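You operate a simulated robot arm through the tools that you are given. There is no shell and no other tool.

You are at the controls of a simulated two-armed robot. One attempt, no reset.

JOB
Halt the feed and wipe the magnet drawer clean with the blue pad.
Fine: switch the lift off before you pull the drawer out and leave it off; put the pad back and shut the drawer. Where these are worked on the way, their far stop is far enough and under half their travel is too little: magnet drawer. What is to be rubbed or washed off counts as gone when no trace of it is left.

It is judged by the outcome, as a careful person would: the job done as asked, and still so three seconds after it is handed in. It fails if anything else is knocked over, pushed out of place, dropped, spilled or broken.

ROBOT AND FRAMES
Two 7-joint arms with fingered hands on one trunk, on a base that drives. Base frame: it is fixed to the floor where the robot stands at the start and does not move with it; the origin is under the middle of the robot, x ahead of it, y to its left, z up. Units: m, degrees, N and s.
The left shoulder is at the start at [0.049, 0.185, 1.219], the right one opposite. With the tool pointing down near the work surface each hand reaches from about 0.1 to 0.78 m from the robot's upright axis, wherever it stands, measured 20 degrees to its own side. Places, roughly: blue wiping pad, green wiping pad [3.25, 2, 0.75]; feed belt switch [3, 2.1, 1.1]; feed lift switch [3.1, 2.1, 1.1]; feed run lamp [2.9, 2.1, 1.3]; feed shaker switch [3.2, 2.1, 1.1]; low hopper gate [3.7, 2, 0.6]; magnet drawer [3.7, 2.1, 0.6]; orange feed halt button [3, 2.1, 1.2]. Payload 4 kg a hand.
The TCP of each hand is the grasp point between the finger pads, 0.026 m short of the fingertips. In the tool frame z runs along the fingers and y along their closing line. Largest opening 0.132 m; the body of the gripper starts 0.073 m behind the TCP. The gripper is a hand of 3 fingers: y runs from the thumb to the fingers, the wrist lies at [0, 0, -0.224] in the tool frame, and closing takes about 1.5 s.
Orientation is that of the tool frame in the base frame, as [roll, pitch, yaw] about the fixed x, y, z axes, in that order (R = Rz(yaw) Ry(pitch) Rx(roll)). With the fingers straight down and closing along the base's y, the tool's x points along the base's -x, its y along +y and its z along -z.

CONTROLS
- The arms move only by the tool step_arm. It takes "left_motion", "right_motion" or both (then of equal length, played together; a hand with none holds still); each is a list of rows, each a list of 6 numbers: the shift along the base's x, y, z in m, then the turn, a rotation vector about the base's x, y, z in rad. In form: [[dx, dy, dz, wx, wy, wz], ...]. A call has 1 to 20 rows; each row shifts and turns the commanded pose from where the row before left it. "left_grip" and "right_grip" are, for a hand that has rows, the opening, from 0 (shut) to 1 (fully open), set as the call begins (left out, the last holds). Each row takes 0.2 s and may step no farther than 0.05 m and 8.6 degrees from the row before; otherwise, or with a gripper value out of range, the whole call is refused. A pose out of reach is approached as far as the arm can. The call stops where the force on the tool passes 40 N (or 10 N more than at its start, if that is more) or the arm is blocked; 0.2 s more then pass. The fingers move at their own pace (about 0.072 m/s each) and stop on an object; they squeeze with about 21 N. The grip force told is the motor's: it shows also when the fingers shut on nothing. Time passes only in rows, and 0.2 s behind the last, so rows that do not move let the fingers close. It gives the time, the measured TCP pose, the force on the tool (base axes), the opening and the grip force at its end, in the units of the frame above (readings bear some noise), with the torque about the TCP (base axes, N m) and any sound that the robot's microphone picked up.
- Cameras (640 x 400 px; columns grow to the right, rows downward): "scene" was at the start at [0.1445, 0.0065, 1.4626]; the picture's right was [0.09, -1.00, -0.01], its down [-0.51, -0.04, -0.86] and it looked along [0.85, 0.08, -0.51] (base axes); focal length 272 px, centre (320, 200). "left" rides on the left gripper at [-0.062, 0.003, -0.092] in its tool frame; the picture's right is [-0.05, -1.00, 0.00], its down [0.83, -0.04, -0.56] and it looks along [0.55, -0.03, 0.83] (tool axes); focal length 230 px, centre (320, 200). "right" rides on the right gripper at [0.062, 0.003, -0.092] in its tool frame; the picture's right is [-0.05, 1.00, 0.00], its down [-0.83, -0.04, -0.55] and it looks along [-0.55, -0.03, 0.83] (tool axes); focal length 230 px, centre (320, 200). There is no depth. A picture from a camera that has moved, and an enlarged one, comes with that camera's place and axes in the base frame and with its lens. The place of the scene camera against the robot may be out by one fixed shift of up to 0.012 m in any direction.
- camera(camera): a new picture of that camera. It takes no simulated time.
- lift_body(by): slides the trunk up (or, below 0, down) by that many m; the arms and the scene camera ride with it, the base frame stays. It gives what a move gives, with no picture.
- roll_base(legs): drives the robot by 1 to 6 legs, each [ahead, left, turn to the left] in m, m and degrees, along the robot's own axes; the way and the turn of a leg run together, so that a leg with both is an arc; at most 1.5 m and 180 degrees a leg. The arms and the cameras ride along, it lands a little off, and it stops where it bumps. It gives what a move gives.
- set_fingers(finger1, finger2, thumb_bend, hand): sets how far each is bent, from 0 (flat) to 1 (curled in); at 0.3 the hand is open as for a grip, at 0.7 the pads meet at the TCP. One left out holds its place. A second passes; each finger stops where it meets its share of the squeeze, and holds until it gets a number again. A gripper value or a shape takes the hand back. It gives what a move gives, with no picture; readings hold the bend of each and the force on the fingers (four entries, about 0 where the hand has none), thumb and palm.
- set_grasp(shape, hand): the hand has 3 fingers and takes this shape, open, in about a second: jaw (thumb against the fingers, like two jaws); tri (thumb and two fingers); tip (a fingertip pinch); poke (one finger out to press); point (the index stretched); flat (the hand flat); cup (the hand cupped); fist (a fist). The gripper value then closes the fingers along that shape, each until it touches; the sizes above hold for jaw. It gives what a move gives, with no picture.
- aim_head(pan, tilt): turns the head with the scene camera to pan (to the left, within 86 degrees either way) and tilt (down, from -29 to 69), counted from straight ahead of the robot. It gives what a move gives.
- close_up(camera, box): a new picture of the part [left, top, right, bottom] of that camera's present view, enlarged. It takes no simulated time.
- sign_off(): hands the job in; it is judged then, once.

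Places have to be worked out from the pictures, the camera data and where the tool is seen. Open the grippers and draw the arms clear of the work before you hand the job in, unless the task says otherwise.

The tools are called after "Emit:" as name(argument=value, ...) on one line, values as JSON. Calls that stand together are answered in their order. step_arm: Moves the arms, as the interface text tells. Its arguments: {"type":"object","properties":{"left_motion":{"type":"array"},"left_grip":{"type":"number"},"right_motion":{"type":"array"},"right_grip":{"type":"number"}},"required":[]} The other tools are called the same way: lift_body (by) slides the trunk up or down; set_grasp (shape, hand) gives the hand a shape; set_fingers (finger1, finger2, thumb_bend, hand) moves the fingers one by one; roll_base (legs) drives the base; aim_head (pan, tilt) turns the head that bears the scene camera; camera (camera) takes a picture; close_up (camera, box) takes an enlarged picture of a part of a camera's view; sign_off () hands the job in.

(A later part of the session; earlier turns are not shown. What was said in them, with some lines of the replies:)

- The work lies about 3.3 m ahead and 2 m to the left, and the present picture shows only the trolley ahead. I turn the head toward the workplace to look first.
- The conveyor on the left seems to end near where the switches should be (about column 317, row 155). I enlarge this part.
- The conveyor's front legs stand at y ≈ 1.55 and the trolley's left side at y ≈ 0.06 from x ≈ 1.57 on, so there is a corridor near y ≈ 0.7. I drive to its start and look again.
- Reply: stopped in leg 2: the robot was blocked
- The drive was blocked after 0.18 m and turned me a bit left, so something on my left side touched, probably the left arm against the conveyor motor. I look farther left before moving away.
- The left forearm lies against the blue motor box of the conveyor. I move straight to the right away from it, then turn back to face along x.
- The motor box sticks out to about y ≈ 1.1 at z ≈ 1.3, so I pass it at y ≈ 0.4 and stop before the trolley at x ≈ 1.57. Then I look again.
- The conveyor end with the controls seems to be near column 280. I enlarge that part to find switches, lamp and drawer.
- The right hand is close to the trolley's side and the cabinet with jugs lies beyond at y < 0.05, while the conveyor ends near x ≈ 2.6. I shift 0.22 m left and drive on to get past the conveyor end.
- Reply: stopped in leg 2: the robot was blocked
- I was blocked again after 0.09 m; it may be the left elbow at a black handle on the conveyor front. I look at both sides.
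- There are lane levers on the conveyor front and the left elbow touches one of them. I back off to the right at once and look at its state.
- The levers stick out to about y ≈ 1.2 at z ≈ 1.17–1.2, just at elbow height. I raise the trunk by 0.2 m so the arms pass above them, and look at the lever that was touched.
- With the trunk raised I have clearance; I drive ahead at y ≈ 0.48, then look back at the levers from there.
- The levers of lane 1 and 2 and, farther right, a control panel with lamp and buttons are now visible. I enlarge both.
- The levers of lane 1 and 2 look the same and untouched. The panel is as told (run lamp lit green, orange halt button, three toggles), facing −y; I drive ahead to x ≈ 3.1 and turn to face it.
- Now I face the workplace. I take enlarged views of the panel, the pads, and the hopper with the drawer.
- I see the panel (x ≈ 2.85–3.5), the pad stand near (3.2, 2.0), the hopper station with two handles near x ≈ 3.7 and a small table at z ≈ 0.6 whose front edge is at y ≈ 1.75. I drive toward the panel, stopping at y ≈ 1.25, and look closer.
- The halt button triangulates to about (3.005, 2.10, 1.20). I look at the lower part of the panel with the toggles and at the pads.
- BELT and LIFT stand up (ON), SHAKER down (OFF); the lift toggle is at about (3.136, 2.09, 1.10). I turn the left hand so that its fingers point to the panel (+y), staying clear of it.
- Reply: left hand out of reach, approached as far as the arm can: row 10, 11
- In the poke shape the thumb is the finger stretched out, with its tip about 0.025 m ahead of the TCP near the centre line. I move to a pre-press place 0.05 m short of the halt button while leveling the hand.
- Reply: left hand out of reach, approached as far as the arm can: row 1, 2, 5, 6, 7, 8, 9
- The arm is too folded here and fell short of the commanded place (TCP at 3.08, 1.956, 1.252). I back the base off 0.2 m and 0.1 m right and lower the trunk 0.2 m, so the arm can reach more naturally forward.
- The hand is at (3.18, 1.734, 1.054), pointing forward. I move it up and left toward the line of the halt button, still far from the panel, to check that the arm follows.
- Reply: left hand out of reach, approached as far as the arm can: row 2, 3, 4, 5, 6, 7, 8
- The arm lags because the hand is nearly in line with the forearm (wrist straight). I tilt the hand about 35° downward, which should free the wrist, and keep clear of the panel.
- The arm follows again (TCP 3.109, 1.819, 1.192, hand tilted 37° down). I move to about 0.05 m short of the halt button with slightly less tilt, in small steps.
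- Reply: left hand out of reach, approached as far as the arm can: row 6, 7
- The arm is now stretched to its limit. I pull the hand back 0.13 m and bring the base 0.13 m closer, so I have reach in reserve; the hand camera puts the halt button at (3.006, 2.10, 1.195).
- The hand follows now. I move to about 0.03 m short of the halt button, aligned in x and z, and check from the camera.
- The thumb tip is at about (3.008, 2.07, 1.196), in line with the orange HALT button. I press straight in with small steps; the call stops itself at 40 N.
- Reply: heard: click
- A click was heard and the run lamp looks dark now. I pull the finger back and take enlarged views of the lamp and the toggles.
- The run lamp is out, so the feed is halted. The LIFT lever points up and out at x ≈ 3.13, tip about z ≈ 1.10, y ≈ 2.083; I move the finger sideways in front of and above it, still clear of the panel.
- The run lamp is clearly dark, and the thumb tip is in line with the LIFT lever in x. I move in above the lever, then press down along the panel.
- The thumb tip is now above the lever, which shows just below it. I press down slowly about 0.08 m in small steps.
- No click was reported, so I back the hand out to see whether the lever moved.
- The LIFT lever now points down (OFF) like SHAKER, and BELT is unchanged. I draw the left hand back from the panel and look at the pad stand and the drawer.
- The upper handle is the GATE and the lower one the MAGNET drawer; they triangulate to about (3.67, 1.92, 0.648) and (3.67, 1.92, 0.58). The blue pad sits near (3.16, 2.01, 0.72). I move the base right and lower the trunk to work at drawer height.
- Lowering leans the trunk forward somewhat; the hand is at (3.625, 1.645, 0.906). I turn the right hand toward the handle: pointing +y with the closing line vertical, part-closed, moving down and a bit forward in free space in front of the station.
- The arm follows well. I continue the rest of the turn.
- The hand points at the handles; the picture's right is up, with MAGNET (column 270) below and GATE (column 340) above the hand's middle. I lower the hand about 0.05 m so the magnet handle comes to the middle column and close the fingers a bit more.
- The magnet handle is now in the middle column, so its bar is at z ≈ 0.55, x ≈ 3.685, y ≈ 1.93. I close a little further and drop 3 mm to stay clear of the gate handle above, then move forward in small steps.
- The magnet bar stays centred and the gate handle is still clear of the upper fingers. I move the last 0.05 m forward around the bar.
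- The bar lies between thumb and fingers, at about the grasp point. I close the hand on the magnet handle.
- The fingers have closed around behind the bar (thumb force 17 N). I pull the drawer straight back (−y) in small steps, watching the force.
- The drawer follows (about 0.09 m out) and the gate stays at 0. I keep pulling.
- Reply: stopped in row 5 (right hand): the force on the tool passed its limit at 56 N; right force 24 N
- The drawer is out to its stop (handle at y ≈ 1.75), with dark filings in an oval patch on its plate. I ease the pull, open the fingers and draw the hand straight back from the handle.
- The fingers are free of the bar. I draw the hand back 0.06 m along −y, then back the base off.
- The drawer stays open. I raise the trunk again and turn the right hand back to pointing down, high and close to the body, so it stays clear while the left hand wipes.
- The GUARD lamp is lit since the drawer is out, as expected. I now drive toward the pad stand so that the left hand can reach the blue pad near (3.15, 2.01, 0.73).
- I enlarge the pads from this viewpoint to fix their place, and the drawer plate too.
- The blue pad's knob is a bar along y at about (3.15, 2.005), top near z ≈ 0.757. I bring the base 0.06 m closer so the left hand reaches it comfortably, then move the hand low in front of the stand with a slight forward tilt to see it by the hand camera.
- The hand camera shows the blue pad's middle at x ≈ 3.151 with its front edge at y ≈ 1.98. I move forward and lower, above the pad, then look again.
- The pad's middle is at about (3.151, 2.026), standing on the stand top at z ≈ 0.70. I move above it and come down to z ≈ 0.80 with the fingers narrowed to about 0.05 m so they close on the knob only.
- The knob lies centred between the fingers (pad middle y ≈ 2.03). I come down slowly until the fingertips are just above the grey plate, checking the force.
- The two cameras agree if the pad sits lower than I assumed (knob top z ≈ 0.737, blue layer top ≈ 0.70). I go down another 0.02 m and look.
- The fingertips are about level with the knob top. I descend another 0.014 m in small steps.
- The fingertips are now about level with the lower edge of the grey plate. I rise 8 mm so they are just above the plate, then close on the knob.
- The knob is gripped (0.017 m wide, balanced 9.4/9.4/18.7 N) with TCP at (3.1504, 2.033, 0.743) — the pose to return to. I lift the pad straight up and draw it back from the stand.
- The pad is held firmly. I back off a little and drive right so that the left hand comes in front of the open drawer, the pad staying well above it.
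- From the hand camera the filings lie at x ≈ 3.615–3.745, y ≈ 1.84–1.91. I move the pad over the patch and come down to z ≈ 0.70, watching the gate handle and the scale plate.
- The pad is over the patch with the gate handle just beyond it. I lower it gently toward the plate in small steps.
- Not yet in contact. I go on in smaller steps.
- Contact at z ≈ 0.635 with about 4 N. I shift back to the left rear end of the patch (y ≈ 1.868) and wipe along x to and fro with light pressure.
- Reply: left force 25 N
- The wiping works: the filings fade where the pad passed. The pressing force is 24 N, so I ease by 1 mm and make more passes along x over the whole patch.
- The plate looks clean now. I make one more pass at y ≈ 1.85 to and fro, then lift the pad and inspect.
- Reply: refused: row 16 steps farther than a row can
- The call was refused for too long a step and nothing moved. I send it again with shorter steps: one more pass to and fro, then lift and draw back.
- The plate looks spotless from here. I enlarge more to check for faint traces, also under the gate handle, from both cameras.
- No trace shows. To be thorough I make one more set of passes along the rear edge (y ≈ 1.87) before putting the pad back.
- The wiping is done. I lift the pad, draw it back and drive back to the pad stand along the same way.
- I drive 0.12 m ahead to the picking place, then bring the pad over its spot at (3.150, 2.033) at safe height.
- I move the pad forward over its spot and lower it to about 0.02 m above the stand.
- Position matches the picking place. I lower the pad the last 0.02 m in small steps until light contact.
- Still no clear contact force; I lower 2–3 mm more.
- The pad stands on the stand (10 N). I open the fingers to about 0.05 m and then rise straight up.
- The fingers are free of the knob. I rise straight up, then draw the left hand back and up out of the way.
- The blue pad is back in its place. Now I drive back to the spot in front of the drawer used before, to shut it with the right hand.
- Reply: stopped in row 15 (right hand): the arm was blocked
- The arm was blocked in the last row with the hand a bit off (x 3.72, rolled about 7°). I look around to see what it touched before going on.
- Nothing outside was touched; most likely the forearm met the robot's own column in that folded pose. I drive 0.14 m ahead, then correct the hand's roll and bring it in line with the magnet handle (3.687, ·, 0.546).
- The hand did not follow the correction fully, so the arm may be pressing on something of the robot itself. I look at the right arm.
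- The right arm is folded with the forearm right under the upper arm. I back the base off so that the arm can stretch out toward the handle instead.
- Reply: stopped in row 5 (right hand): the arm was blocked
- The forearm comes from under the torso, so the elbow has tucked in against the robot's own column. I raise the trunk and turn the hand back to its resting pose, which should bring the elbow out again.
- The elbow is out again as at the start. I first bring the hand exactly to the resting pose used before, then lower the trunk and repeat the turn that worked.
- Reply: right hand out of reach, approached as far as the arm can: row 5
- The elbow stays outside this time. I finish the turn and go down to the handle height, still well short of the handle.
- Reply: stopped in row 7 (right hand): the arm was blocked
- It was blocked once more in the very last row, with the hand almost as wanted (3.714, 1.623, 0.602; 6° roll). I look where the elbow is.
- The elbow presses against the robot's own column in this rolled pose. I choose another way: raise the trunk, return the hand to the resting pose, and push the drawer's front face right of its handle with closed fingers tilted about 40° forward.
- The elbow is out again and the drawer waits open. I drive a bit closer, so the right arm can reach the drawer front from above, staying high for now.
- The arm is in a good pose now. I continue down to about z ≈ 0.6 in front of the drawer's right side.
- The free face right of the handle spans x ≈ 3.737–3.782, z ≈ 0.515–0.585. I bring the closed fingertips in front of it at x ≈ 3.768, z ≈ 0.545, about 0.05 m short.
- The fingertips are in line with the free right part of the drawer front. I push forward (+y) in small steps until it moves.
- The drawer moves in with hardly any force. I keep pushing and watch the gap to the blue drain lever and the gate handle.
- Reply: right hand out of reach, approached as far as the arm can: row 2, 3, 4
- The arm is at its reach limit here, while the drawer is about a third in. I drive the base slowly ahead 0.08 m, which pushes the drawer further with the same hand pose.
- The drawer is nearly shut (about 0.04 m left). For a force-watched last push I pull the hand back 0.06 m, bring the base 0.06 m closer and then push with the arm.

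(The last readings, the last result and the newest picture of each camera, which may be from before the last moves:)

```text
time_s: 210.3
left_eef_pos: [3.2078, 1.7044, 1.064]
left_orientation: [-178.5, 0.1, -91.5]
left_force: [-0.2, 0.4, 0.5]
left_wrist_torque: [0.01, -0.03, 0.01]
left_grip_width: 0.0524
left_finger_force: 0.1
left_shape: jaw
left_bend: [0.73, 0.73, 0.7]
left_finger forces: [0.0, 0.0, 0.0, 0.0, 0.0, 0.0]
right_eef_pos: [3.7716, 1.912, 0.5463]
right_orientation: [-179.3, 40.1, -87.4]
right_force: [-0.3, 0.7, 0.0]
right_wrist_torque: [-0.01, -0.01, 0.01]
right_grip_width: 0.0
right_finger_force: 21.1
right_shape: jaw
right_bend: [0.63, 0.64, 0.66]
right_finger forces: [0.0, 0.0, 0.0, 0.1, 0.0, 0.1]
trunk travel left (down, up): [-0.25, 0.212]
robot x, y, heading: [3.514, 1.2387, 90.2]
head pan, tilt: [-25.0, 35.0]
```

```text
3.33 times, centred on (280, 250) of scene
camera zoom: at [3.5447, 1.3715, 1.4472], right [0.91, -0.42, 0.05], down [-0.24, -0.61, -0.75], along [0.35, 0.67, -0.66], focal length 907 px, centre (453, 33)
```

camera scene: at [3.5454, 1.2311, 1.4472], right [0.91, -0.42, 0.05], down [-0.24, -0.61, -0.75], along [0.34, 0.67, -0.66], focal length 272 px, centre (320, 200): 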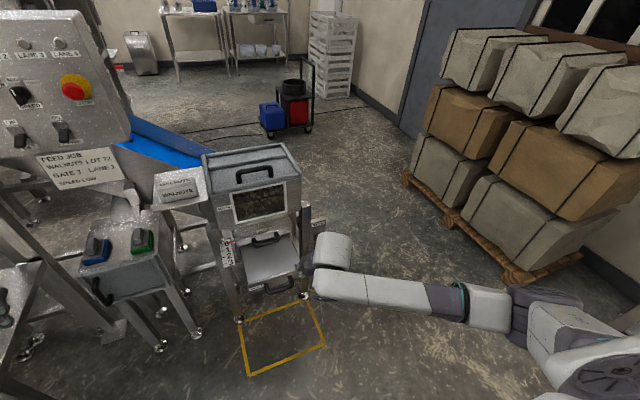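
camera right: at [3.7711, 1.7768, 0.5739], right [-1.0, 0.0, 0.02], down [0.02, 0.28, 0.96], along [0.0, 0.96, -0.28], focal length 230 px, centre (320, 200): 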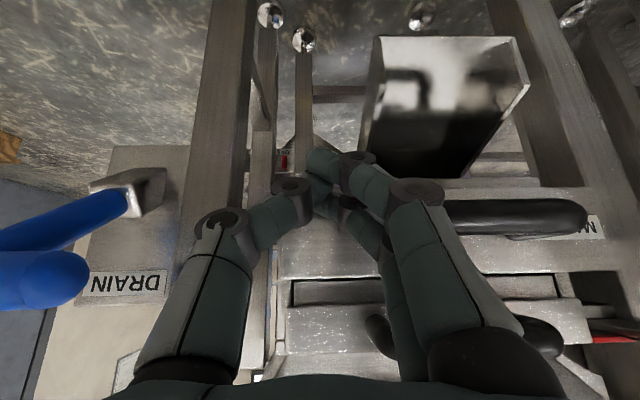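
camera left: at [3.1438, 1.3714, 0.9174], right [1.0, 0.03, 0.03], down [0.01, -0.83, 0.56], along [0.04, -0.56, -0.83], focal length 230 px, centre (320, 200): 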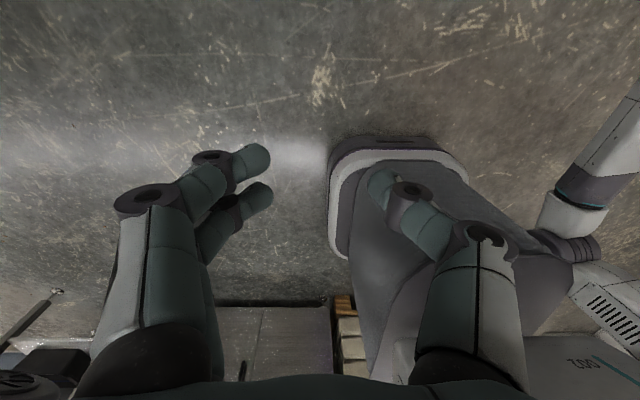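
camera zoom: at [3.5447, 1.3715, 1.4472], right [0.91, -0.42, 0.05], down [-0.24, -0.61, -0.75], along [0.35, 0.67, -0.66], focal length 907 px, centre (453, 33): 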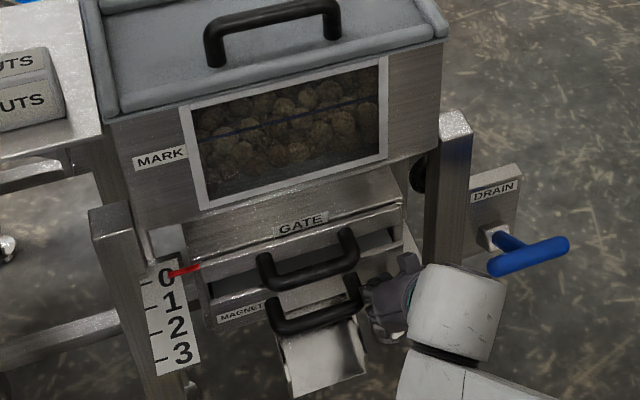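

A small gap remains and there is no resistance yet; I push on in 7 mm steps until the stop.

Emit:
step_arm(right_motion=[[0, 0.008, 0, 0, 0, 0], [0, 0.007, 0, 0, 0, 0], [0, 0.007, 0, 0, 0, 0]])

Emit:
close_up(camera="scene", box=[190, 190, 370, 310])

Emit:
camera(camera="right")

```text
time_s: 211.3
left_eef_pos: [3.2104, 1.701, 1.0658]
left_orientation: [-178.6, 0.0, -91.6]
left_force: [0.5, -0.6, 0.1]
left_wrist_torque: [-0.02, -0.02, 0.02]
left_grip_width: 0.0524
left_finger_force: 0.0
left_shape: jaw
left_bend: [0.73, 0.73, 0.7]
left_finger forces: [0.0, 0.0, 0.0, 0.0, 0.0, 0.0]
right_eef_pos: [3.7738, 1.9273, 0.5396]
right_orientation: [-179.2, 39.5, -87.7]
right_force: [1.9, -15.1, 11.3]
right_wrist_torque: [-0.06, 0.41, 0.12]
right_grip_width: 0.0
right_finger_force: 20.8
right_shape: jaw
right_bend: [0.63, 0.66, 0.66]
right_finger forces: [0.0, 34.4, 0.1, 0.0, 0.0, 0.0]
trunk travel left (down, up): [-0.25, 0.212]
robot x, y, heading: [3.5125, 1.2399, 90.6]
head pan, tilt: [-25.0, 35.0]
stopped in row 3 (right hand): the force on the tool passed its limit at 41 N (the readings are from after the stop); the commanded pose is now the measured one
```

```text
3.33 times, centred on (280, 250) of scene
camera zoom: at [3.5451, 1.3695, 1.4474], right [0.91, -0.42, 0.05], down [-0.24, -0.61, -0.75], along [0.35, 0.67, -0.66], focal length 907 px, centre (453, 33)
```

zoom: 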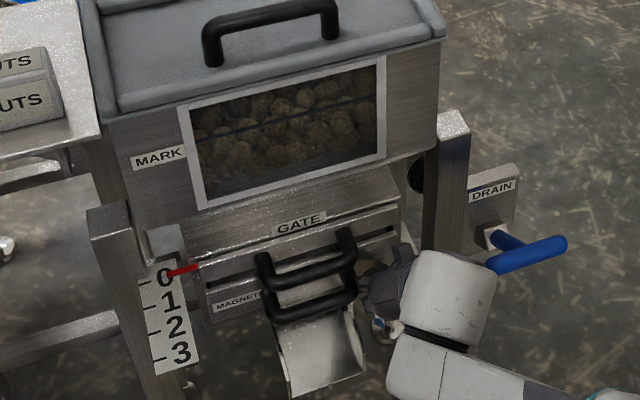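

```text
taken
camera right: at [3.7746, 1.8213, 0.5713], right [-1.0, 0.01, 0.02], down [0.02, 0.29, 0.96], along [0.0, 0.96, -0.29], focal length 230 px, centre (320, 200)
```

right: 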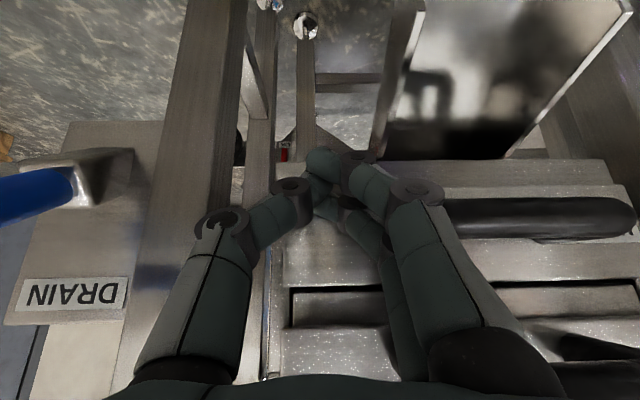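

The push stopped at 41 N, so the drawer should be at its stop. I draw the hand back and check the drawer and the GUARD lamp.

Emit:
step_arm(right_motion=[[0, -0.015, 0, 0, 0, 0], [0, -0.02, 0, 0, 0, 0], [0, -0.025, 0, 0, 0, 0], [0, -0.03, 0, 0, 0, 0], [0, -0.03, 0.0, 0, 0, 0], [0, -0.03, 0.01, 0, 0, 0]])

Emit:
camera(camera="scene")

Emit:
close_up(camera="scene", box=[190, 190, 370, 310])

Emit:
camera(camera="right")

```text
time_s: 212.7
left_eef_pos: [3.2096, 1.7016, 1.0656]
left_orientation: [-178.6, 0.0, -91.5]
left_force: [0.2, 1.7, -0.1]
left_wrist_torque: [0.02, -0.02, 0.04]
left_grip_width: 0.0527
left_finger_force: 0.2
left_shape: jaw
left_bend: [0.73, 0.73, 0.7]
left_finger forces: [0.0, 0.0, 0.0, 0.0, 0.1, 0.0]
right_eef_pos: [3.7724, 1.7787, 0.5515]
right_orientation: [-179.3, 39.8, -87.7]
right_force: [0.1, -0.5, 1.1]
right_wrist_torque: [0.01, 0.03, 0.01]
right_grip_width: 0.0002
right_finger_force: 20.5
right_shape: jaw
right_bend: [0.63, 0.64, 0.66]
right_finger forces: [0.0, 0.0, 0.0, 0.1, 0.0, 0.1]
trunk travel left (down, up): [-0.25, 0.212]
robot x, y, heading: [3.5103, 1.2352, 89.9]
head pan, tilt: [-25.0, 35.0]
```

```text
taken
camera scene: at [3.5452, 1.3693, 1.4474], right [0.91, -0.42, 0.05], down [-0.24, -0.61, -0.75], along [0.35, 0.67, -0.66], focal length 272 px, centre (320, 200)
```

scene: 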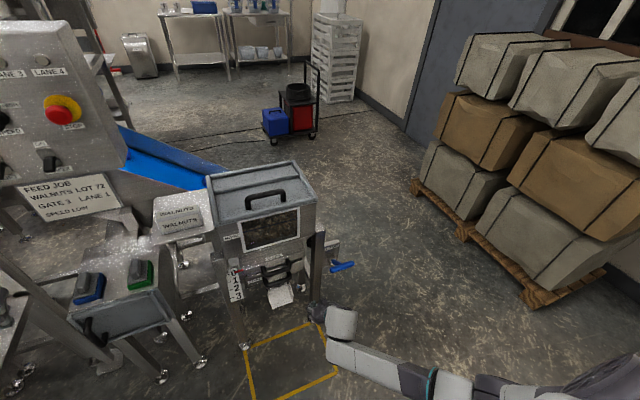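

```text
3.33 times, centred on (280, 250) of scene
camera zoom: at [3.5452, 1.3693, 1.4474], right [0.91, -0.42, 0.05], down [-0.24, -0.61, -0.75], along [0.35, 0.67, -0.66], focal length 907 px, centre (453, 33)
```

zoom: 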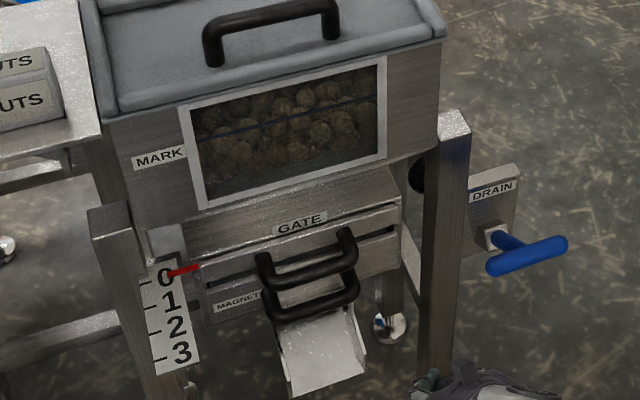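

```text
taken
camera right: at [3.7733, 1.6725, 0.582], right [-1.0, 0.01, 0.02], down [0.03, 0.28, 0.96], along [0.0, 0.96, -0.28], focal length 230 px, centre (320, 200)
```

right: 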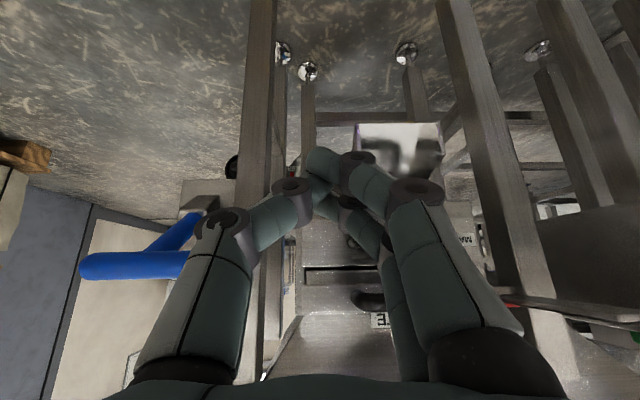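

The drawer looks shut. I turn the head to the panel to check the GUARD lamp and switches, and compare the drawer front with its first closed view.

Emit:
aim_head(pan=30, tilt=20)

Emit:
camera(camera="scene")

Emit:
close_up(camera="scene", box=[180, 100, 420, 260])

```text
time_s: 213.9
left_eef_pos: [3.2102, 1.7019, 1.0656]
left_orientation: [-178.5, 0.0, -91.5]
left_force: [0.0, -0.7, -0.1]
left_wrist_torque: [-0.05, 0.02, 0.01]
left_grip_width: 0.0523
left_finger_force: 0.0
left_shape: jaw
left_bend: [0.73, 0.73, 0.7]
left_finger forces: [0.0, 0.0, 0.0, 0.0, 0.0, 0.0]
right_eef_pos: [3.7724, 1.778, 0.5509]
right_orientation: [-179.2, 39.7, -87.5]
right_force: [0.5, -0.3, 0.2]
right_wrist_torque: [0.01, 0.0, 0.0]
right_grip_width: 0.0
right_finger_force: 21.4
right_shape: jaw
right_bend: [0.63, 0.64, 0.66]
right_finger forces: [0.0, 0.0, 0.0, 0.0, 0.0, 0.1]
trunk travel left (down, up): [-0.25, 0.212]
robot x, y, heading: [3.5164, 1.2383, 90.1]
head pan, tilt: [30.0, 20.0]
```

```text
taken
camera scene: at [3.4613, 1.3741, 1.4708], right [0.87, 0.5, -0.06], down [0.17, -0.4, -0.9], along [-0.47, 0.77, -0.43], focal length 272 px, centre (320, 200)
```

scene: 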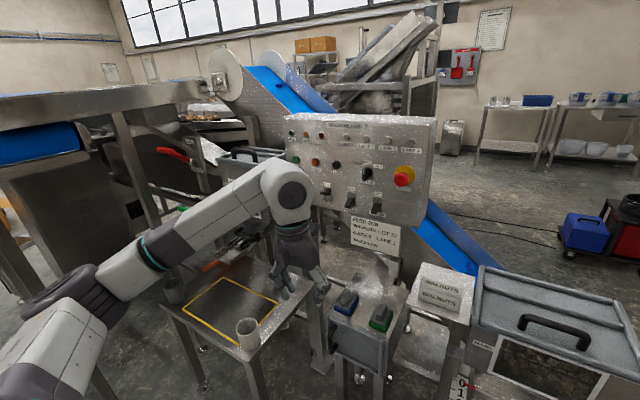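

```text
2.50 times, centred on (300, 180) of scene
camera zoom: at [3.4613, 1.3741, 1.4708], right [0.87, 0.5, -0.06], down [0.17, -0.4, -0.9], along [-0.47, 0.77, -0.43], focal length 680 px, centre (370, 250)
```

zoom: 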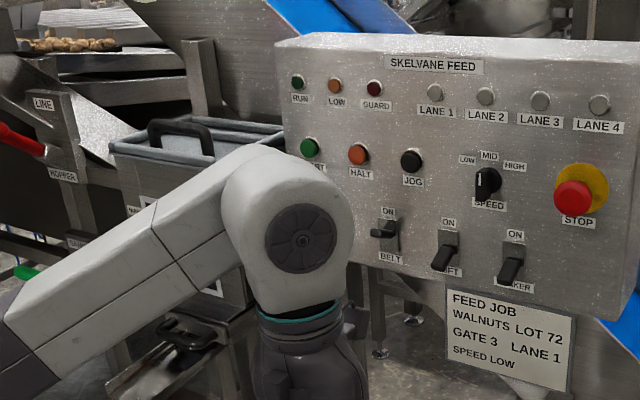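

GUARD is dark again (drawer shut), RUN is out, LIFT is down (off), BELT and SHAKER are unchanged; the magnet handle is back at y ≈ 1.92. Now I draw the right hand back and up, opening both grippers.

Emit:
step_arm(right_motion=[[0, -0.03, 0, 0, 0, 0], [0, -0.03, 0, 0, 0, 0], [0, -0.03, 0.0, 0, 0, 0], [0, -0.03, 0.01, 0, 0, 0], [0, -0.01, 0.035, -0.045, 0, 0], [0, 0, 0.035, -0.045, 0, 0], [0, 0, 0.035, -0.045, 0, 0], [0, 0, 0.035, -0.045, 0, 0], [0, 0, 0.035, -0.045, 0, 0], [0, 0, 0.035, -0.045, 0, 0], [0, 0, 0.035, -0.045, 0, 0], [0, 0, 0.035, -0.045, 0, 0], [0, 0, 0.035, -0.045, 0, 0], [0, 0, 0.035, -0.045, 0, 0], [0, 0, 0.035, -0.045, 0, 0], [0, 0, 0.035, -0.045, 0, 0], [0, 0, 0.035, -0.045, 0, 0], [0, 0, 0.035, -0.045, 0, 0], [0, 0, 0.035, -0.045, 0, 0]])

Emit:
roll_base(legs=[[-0.4, 0.0, 0.0]])

Emit:
step_arm(left_motion=[[0, 0, 0, 0, 0, 0], [0, 0, 0, 0, 0, 0], [0, 0, 0, 0, 0, 0], [0, 0, 0, 0, 0, 0], [0, 0, 0, 0, 0, 0], [0, 0, 0, 0, 0, 0]], right_motion=[[0, 0, 0, 0, 0, 0], [0, 0, 0, 0, 0, 0], [0, 0, 0, 0, 0, 0], [0, 0, 0, 0, 0, 0], [0, 0, 0, 0, 0, 0], [0, 0, 0, 0, 0, 0]], left_grip=1.0, right_grip=1.0)

Emit:
aim_head(pan=0, tilt=25)

Emit:
camera(camera="scene")

```text
time_s: 217.9
left_eef_pos: [3.2088, 1.7024, 1.0647]
left_orientation: [-178.5, 0.0, -91.5]
left_force: [-0.4, 0.4, 0.5]
left_wrist_torque: [-0.01, -0.02, 0.01]
left_grip_width: 0.0524
left_finger_force: 0.1
left_shape: jaw
left_bend: [0.73, 0.73, 0.7]
left_finger forces: [0.1, 0.1, 0.0, 0.1, 0.0, 0.0]
right_eef_pos: [3.7586, 1.6586, 1.0745]
right_orientation: [179.3, 0.9, -88.3]
right_force: [-0.5, 0.1, 0.3]
right_wrist_torque: [0.02, -0.02, 0.0]
right_grip_width: 0.0
right_finger_force: 20.8
right_shape: jaw
right_bend: [0.63, 0.64, 0.66]
right_finger forces: [0.0, 0.1, 0.0, 0.0, 0.1, 0.1]
right hand out of reach, approached as far as the arm can: row 15, 16
trunk travel left (down, up): [-0.25, 0.212]
robot x, y, heading: [3.5116, 1.2379, 90.0]
head pan, tilt: [30.0, 20.0]
```

```text
time_s: 220.4
left_eef_pos: [3.21, 1.3032, 1.0651]
left_orientation: [-178.5, -0.1, -91.6]
left_force: [0.0, -0.1, -0.2]
left_wrist_torque: [0.04, 0.02, 0.02]
left_grip_width: 0.0524
left_finger_force: 0.0
left_shape: jaw
left_bend: [0.73, 0.73, 0.7]
left_finger forces: [0.1, 0.0, 0.0, 0.0, 0.0, 0.0]
right_eef_pos: [3.7595, 1.2603, 1.0746]
right_orientation: [179.3, 0.9, -88.3]
right_force: [0.0, 0.7, 0.4]
right_wrist_torque: [0.02, -0.01, 0.0]
right_grip_width: 0.0
right_finger_force: 21.1
right_shape: jaw
right_bend: [0.63, 0.64, 0.66]
right_finger forces: [0.1, 0.1, 0.0, 0.0, 0.0, 0.0]
trunk travel left (down, up): [-0.25, 0.212]
robot x, y, heading: [3.5159, 0.8367, 89.7]
head pan, tilt: [30.0, 20.0]
```

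```text
time_s: 221.8
left_eef_pos: [3.2105, 1.3047, 1.0646]
left_orientation: [-178.5, 0.1, -91.5]
left_force: [-0.7, 0.8, 0.0]
left_wrist_torque: [0.0, -0.01, 0.0]
left_grip_width: 0.1318
left_finger_force: 0.0
left_shape: jaw
left_bend: [0.3, 0.3, 0.3]
left_finger forces: [0.1, 0.0, 0.1, 0.0, 0.0, 0.1]
right_eef_pos: [3.7593, 1.2596, 1.074]
right_orientation: [179.3, 1.0, -88.3]
right_force: [0.0, -0.6, 0.0]
right_wrist_torque: [-0.02, -0.03, 0.01]
right_grip_width: 0.1319
right_finger_force: 0.1
right_shape: jaw
right_bend: [0.3, 0.3, 0.3]
right_finger forces: [0.1, 0.0, 0.1, 0.1, 0.0, 0.0]
trunk travel left (down, up): [-0.25, 0.212]
robot x, y, heading: [3.5108, 0.8384, 89.5]
head pan, tilt: [30.0, 20.0]
```

```text
time_s: 222.8
left_eef_pos: [3.2098, 1.3033, 1.0647]
left_orientation: [-178.5, 0.0, -91.6]
left_force: [-0.9, -0.3, 0.3]
left_wrist_torque: [0.01, 0.03, -0.01]
left_grip_width: 0.1319
left_finger_force: 0.1
left_shape: jaw
left_bend: [0.3, 0.3, 0.3]
left_finger forces: [0.0, 0.0, 0.0, 0.0, 0.1, 0.0]
right_eef_pos: [3.7595, 1.2609, 1.0738]
right_orientation: [179.3, 0.9, -88.4]
right_force: [0.0, 0.4, 0.1]
right_wrist_torque: [-0.01, 0.0, 0.03]
right_grip_width: 0.1316
right_finger_force: 0.1
right_shape: jaw
right_bend: [0.3, 0.3, 0.3]
right_finger forces: [0.1, 0.0, 0.1, 0.0, 0.0, 0.1]
trunk travel left (down, up): [-0.25, 0.212]
robot x, y, heading: [3.5119, 0.8368, 89.8]
head pan, tilt: [0.0, 25.0]
```

```text
taken
camera scene: at [3.5076, 0.985, 1.4615], right [1.0, 0.0, 0.0], down [0.0, -0.52, -0.85], along [0.0, 0.85, -0.52], focal length 272 px, centre (320, 200)
```

scene: 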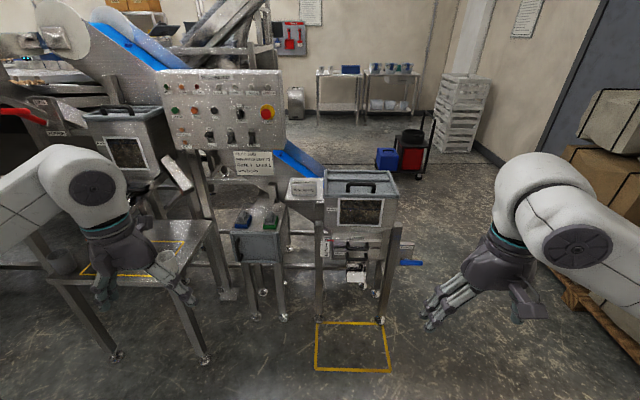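

Both hands are open and clear. I take final enlarged views of the panel, the pads, the drawer, and look toward the lane levers that my elbow touched on the way.

Emit:
close_up(camera="scene", box=[150, 60, 310, 160])

Emit:
close_up(camera="scene", box=[220, 160, 430, 300])

Emit:
aim_head(pan=80, tilt=12)

Emit:
camera(camera="scene")

```text
4.00 times, centred on (230, 110) of scene
camera zoom: at [3.5076, 0.985, 1.4615], right [1.0, 0.0, 0.0], down [0.0, -0.52, -0.85], along [0.0, 0.85, -0.52], focal length 1088 px, centre (680, 560)
```

zoom: 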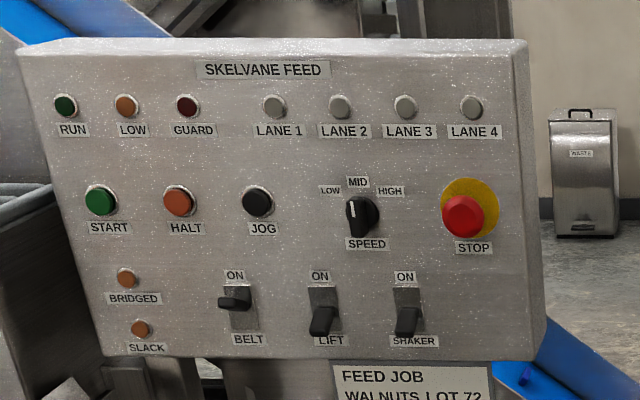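

```text
2.86 times, centred on (325, 230) of scene
camera zoom: at [3.5076, 0.985, 1.4615], right [1.0, 0.0, 0.0], down [0.0, -0.52, -0.85], along [0.0, 0.85, -0.52], focal length 777 px, centre (306, 114)
```

zoom: 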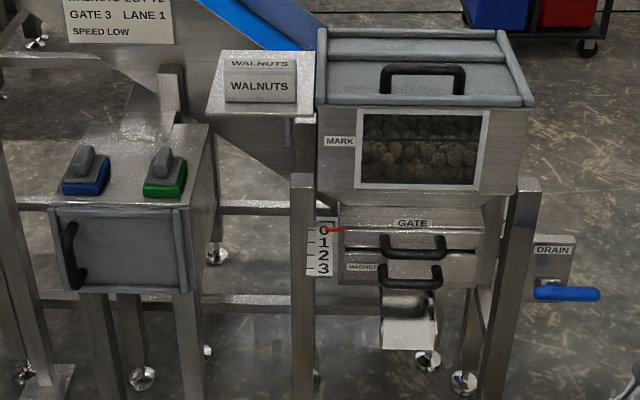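

```text
time_s: 224.3
left_eef_pos: [3.2108, 1.3032, 1.0639]
left_orientation: [-178.5, -0.1, -91.6]
left_force: [-0.5, 0.1, -0.1]
left_wrist_torque: [-0.01, -0.01, 0.02]
left_grip_width: 0.1318
left_finger_force: 0.0
left_shape: jaw
left_bend: [0.3, 0.3, 0.3]
left_finger forces: [0.0, 0.0, 0.0, 0.1, 0.1, 0.0]
right_eef_pos: [3.7596, 1.2597, 1.0747]
right_orientation: [179.2, 1.0, -88.3]
right_force: [0.5, 0.2, -0.6]
right_wrist_torque: [0.02, 0.0, 0.01]
right_grip_width: 0.1319
right_finger_force: 0.0
right_shape: jaw
right_bend: [0.3, 0.3, 0.3]
right_finger forces: [0.0, 0.1, 0.0, 0.0, 0.0, 0.0]
trunk travel left (down, up): [-0.25, 0.212]
robot x, y, heading: [3.5126, 0.8393, 90.1]
head pan, tilt: [80.0, 12.0]
```

```text
taken
camera scene: at [3.4157, 0.9123, 1.4912], right [0.18, 0.98, -0.11], down [0.2, -0.15, -0.97], along [-0.96, 0.15, -0.23], focal length 272 px, centre (320, 200)
```

scene: 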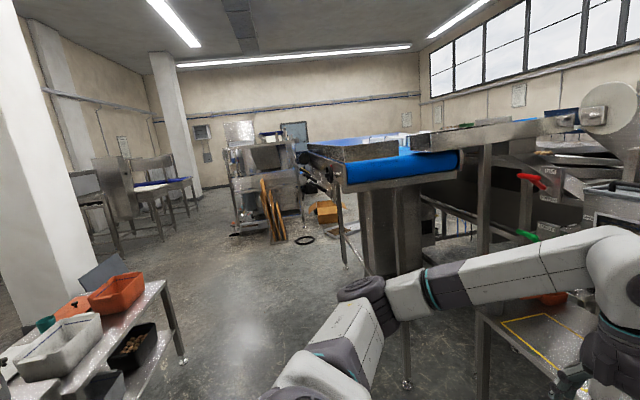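

Emit:
close_up(camera="scene", box=[280, 120, 380, 200])

```text
5.00 times, centred on (330, 160) of scene
camera zoom: at [3.4157, 0.9123, 1.4912], right [0.18, 0.98, -0.11], down [0.2, -0.15, -0.97], along [-0.96, 0.15, -0.23], focal length 1360 px, centre (270, 400)
```

zoom: 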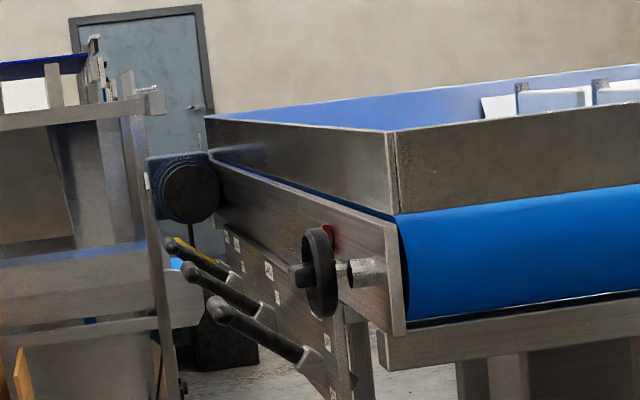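

The three lane levers stand parallel, so none was shifted. Feed halted, lift off, plate clean, pad back, drawer shut with GUARD dark, hands open and clear: I hand the job in.

Emit:
sign_off()

```text
The job is handed in.
```

The job is handed in: the feed is halted, the magnet drawer is wiped clean and shut, and the blue pad is back on its stand.

- **Feed:** I pressed the orange HALT button and heard a click. The RUN lamp went dark and was still dark in the last picture.
- **Lift:** I switched it off before opening the drawer and left it off. The BELT and SHAKER switches are as I found them.
- **Drawer:** I pulled it out to its stop and wiped the plate until close-ups showed no filings. After the first clean look I made one more set of passes, then pushed it shut. The GUARD lamp lit once the drawer was out and is dark again.
- **Pad:** The blue pad is back in the spot it came from, beside the green one.

**Contacts on the way in:** My left arm bumped the conveyor's blue motor box, then the lane 2 lever. The three lane levers still line up with each other, so I don't think lane 2 moved. The motor box looked unmoved in the later pictures.

Both hands are open and clear of the work.
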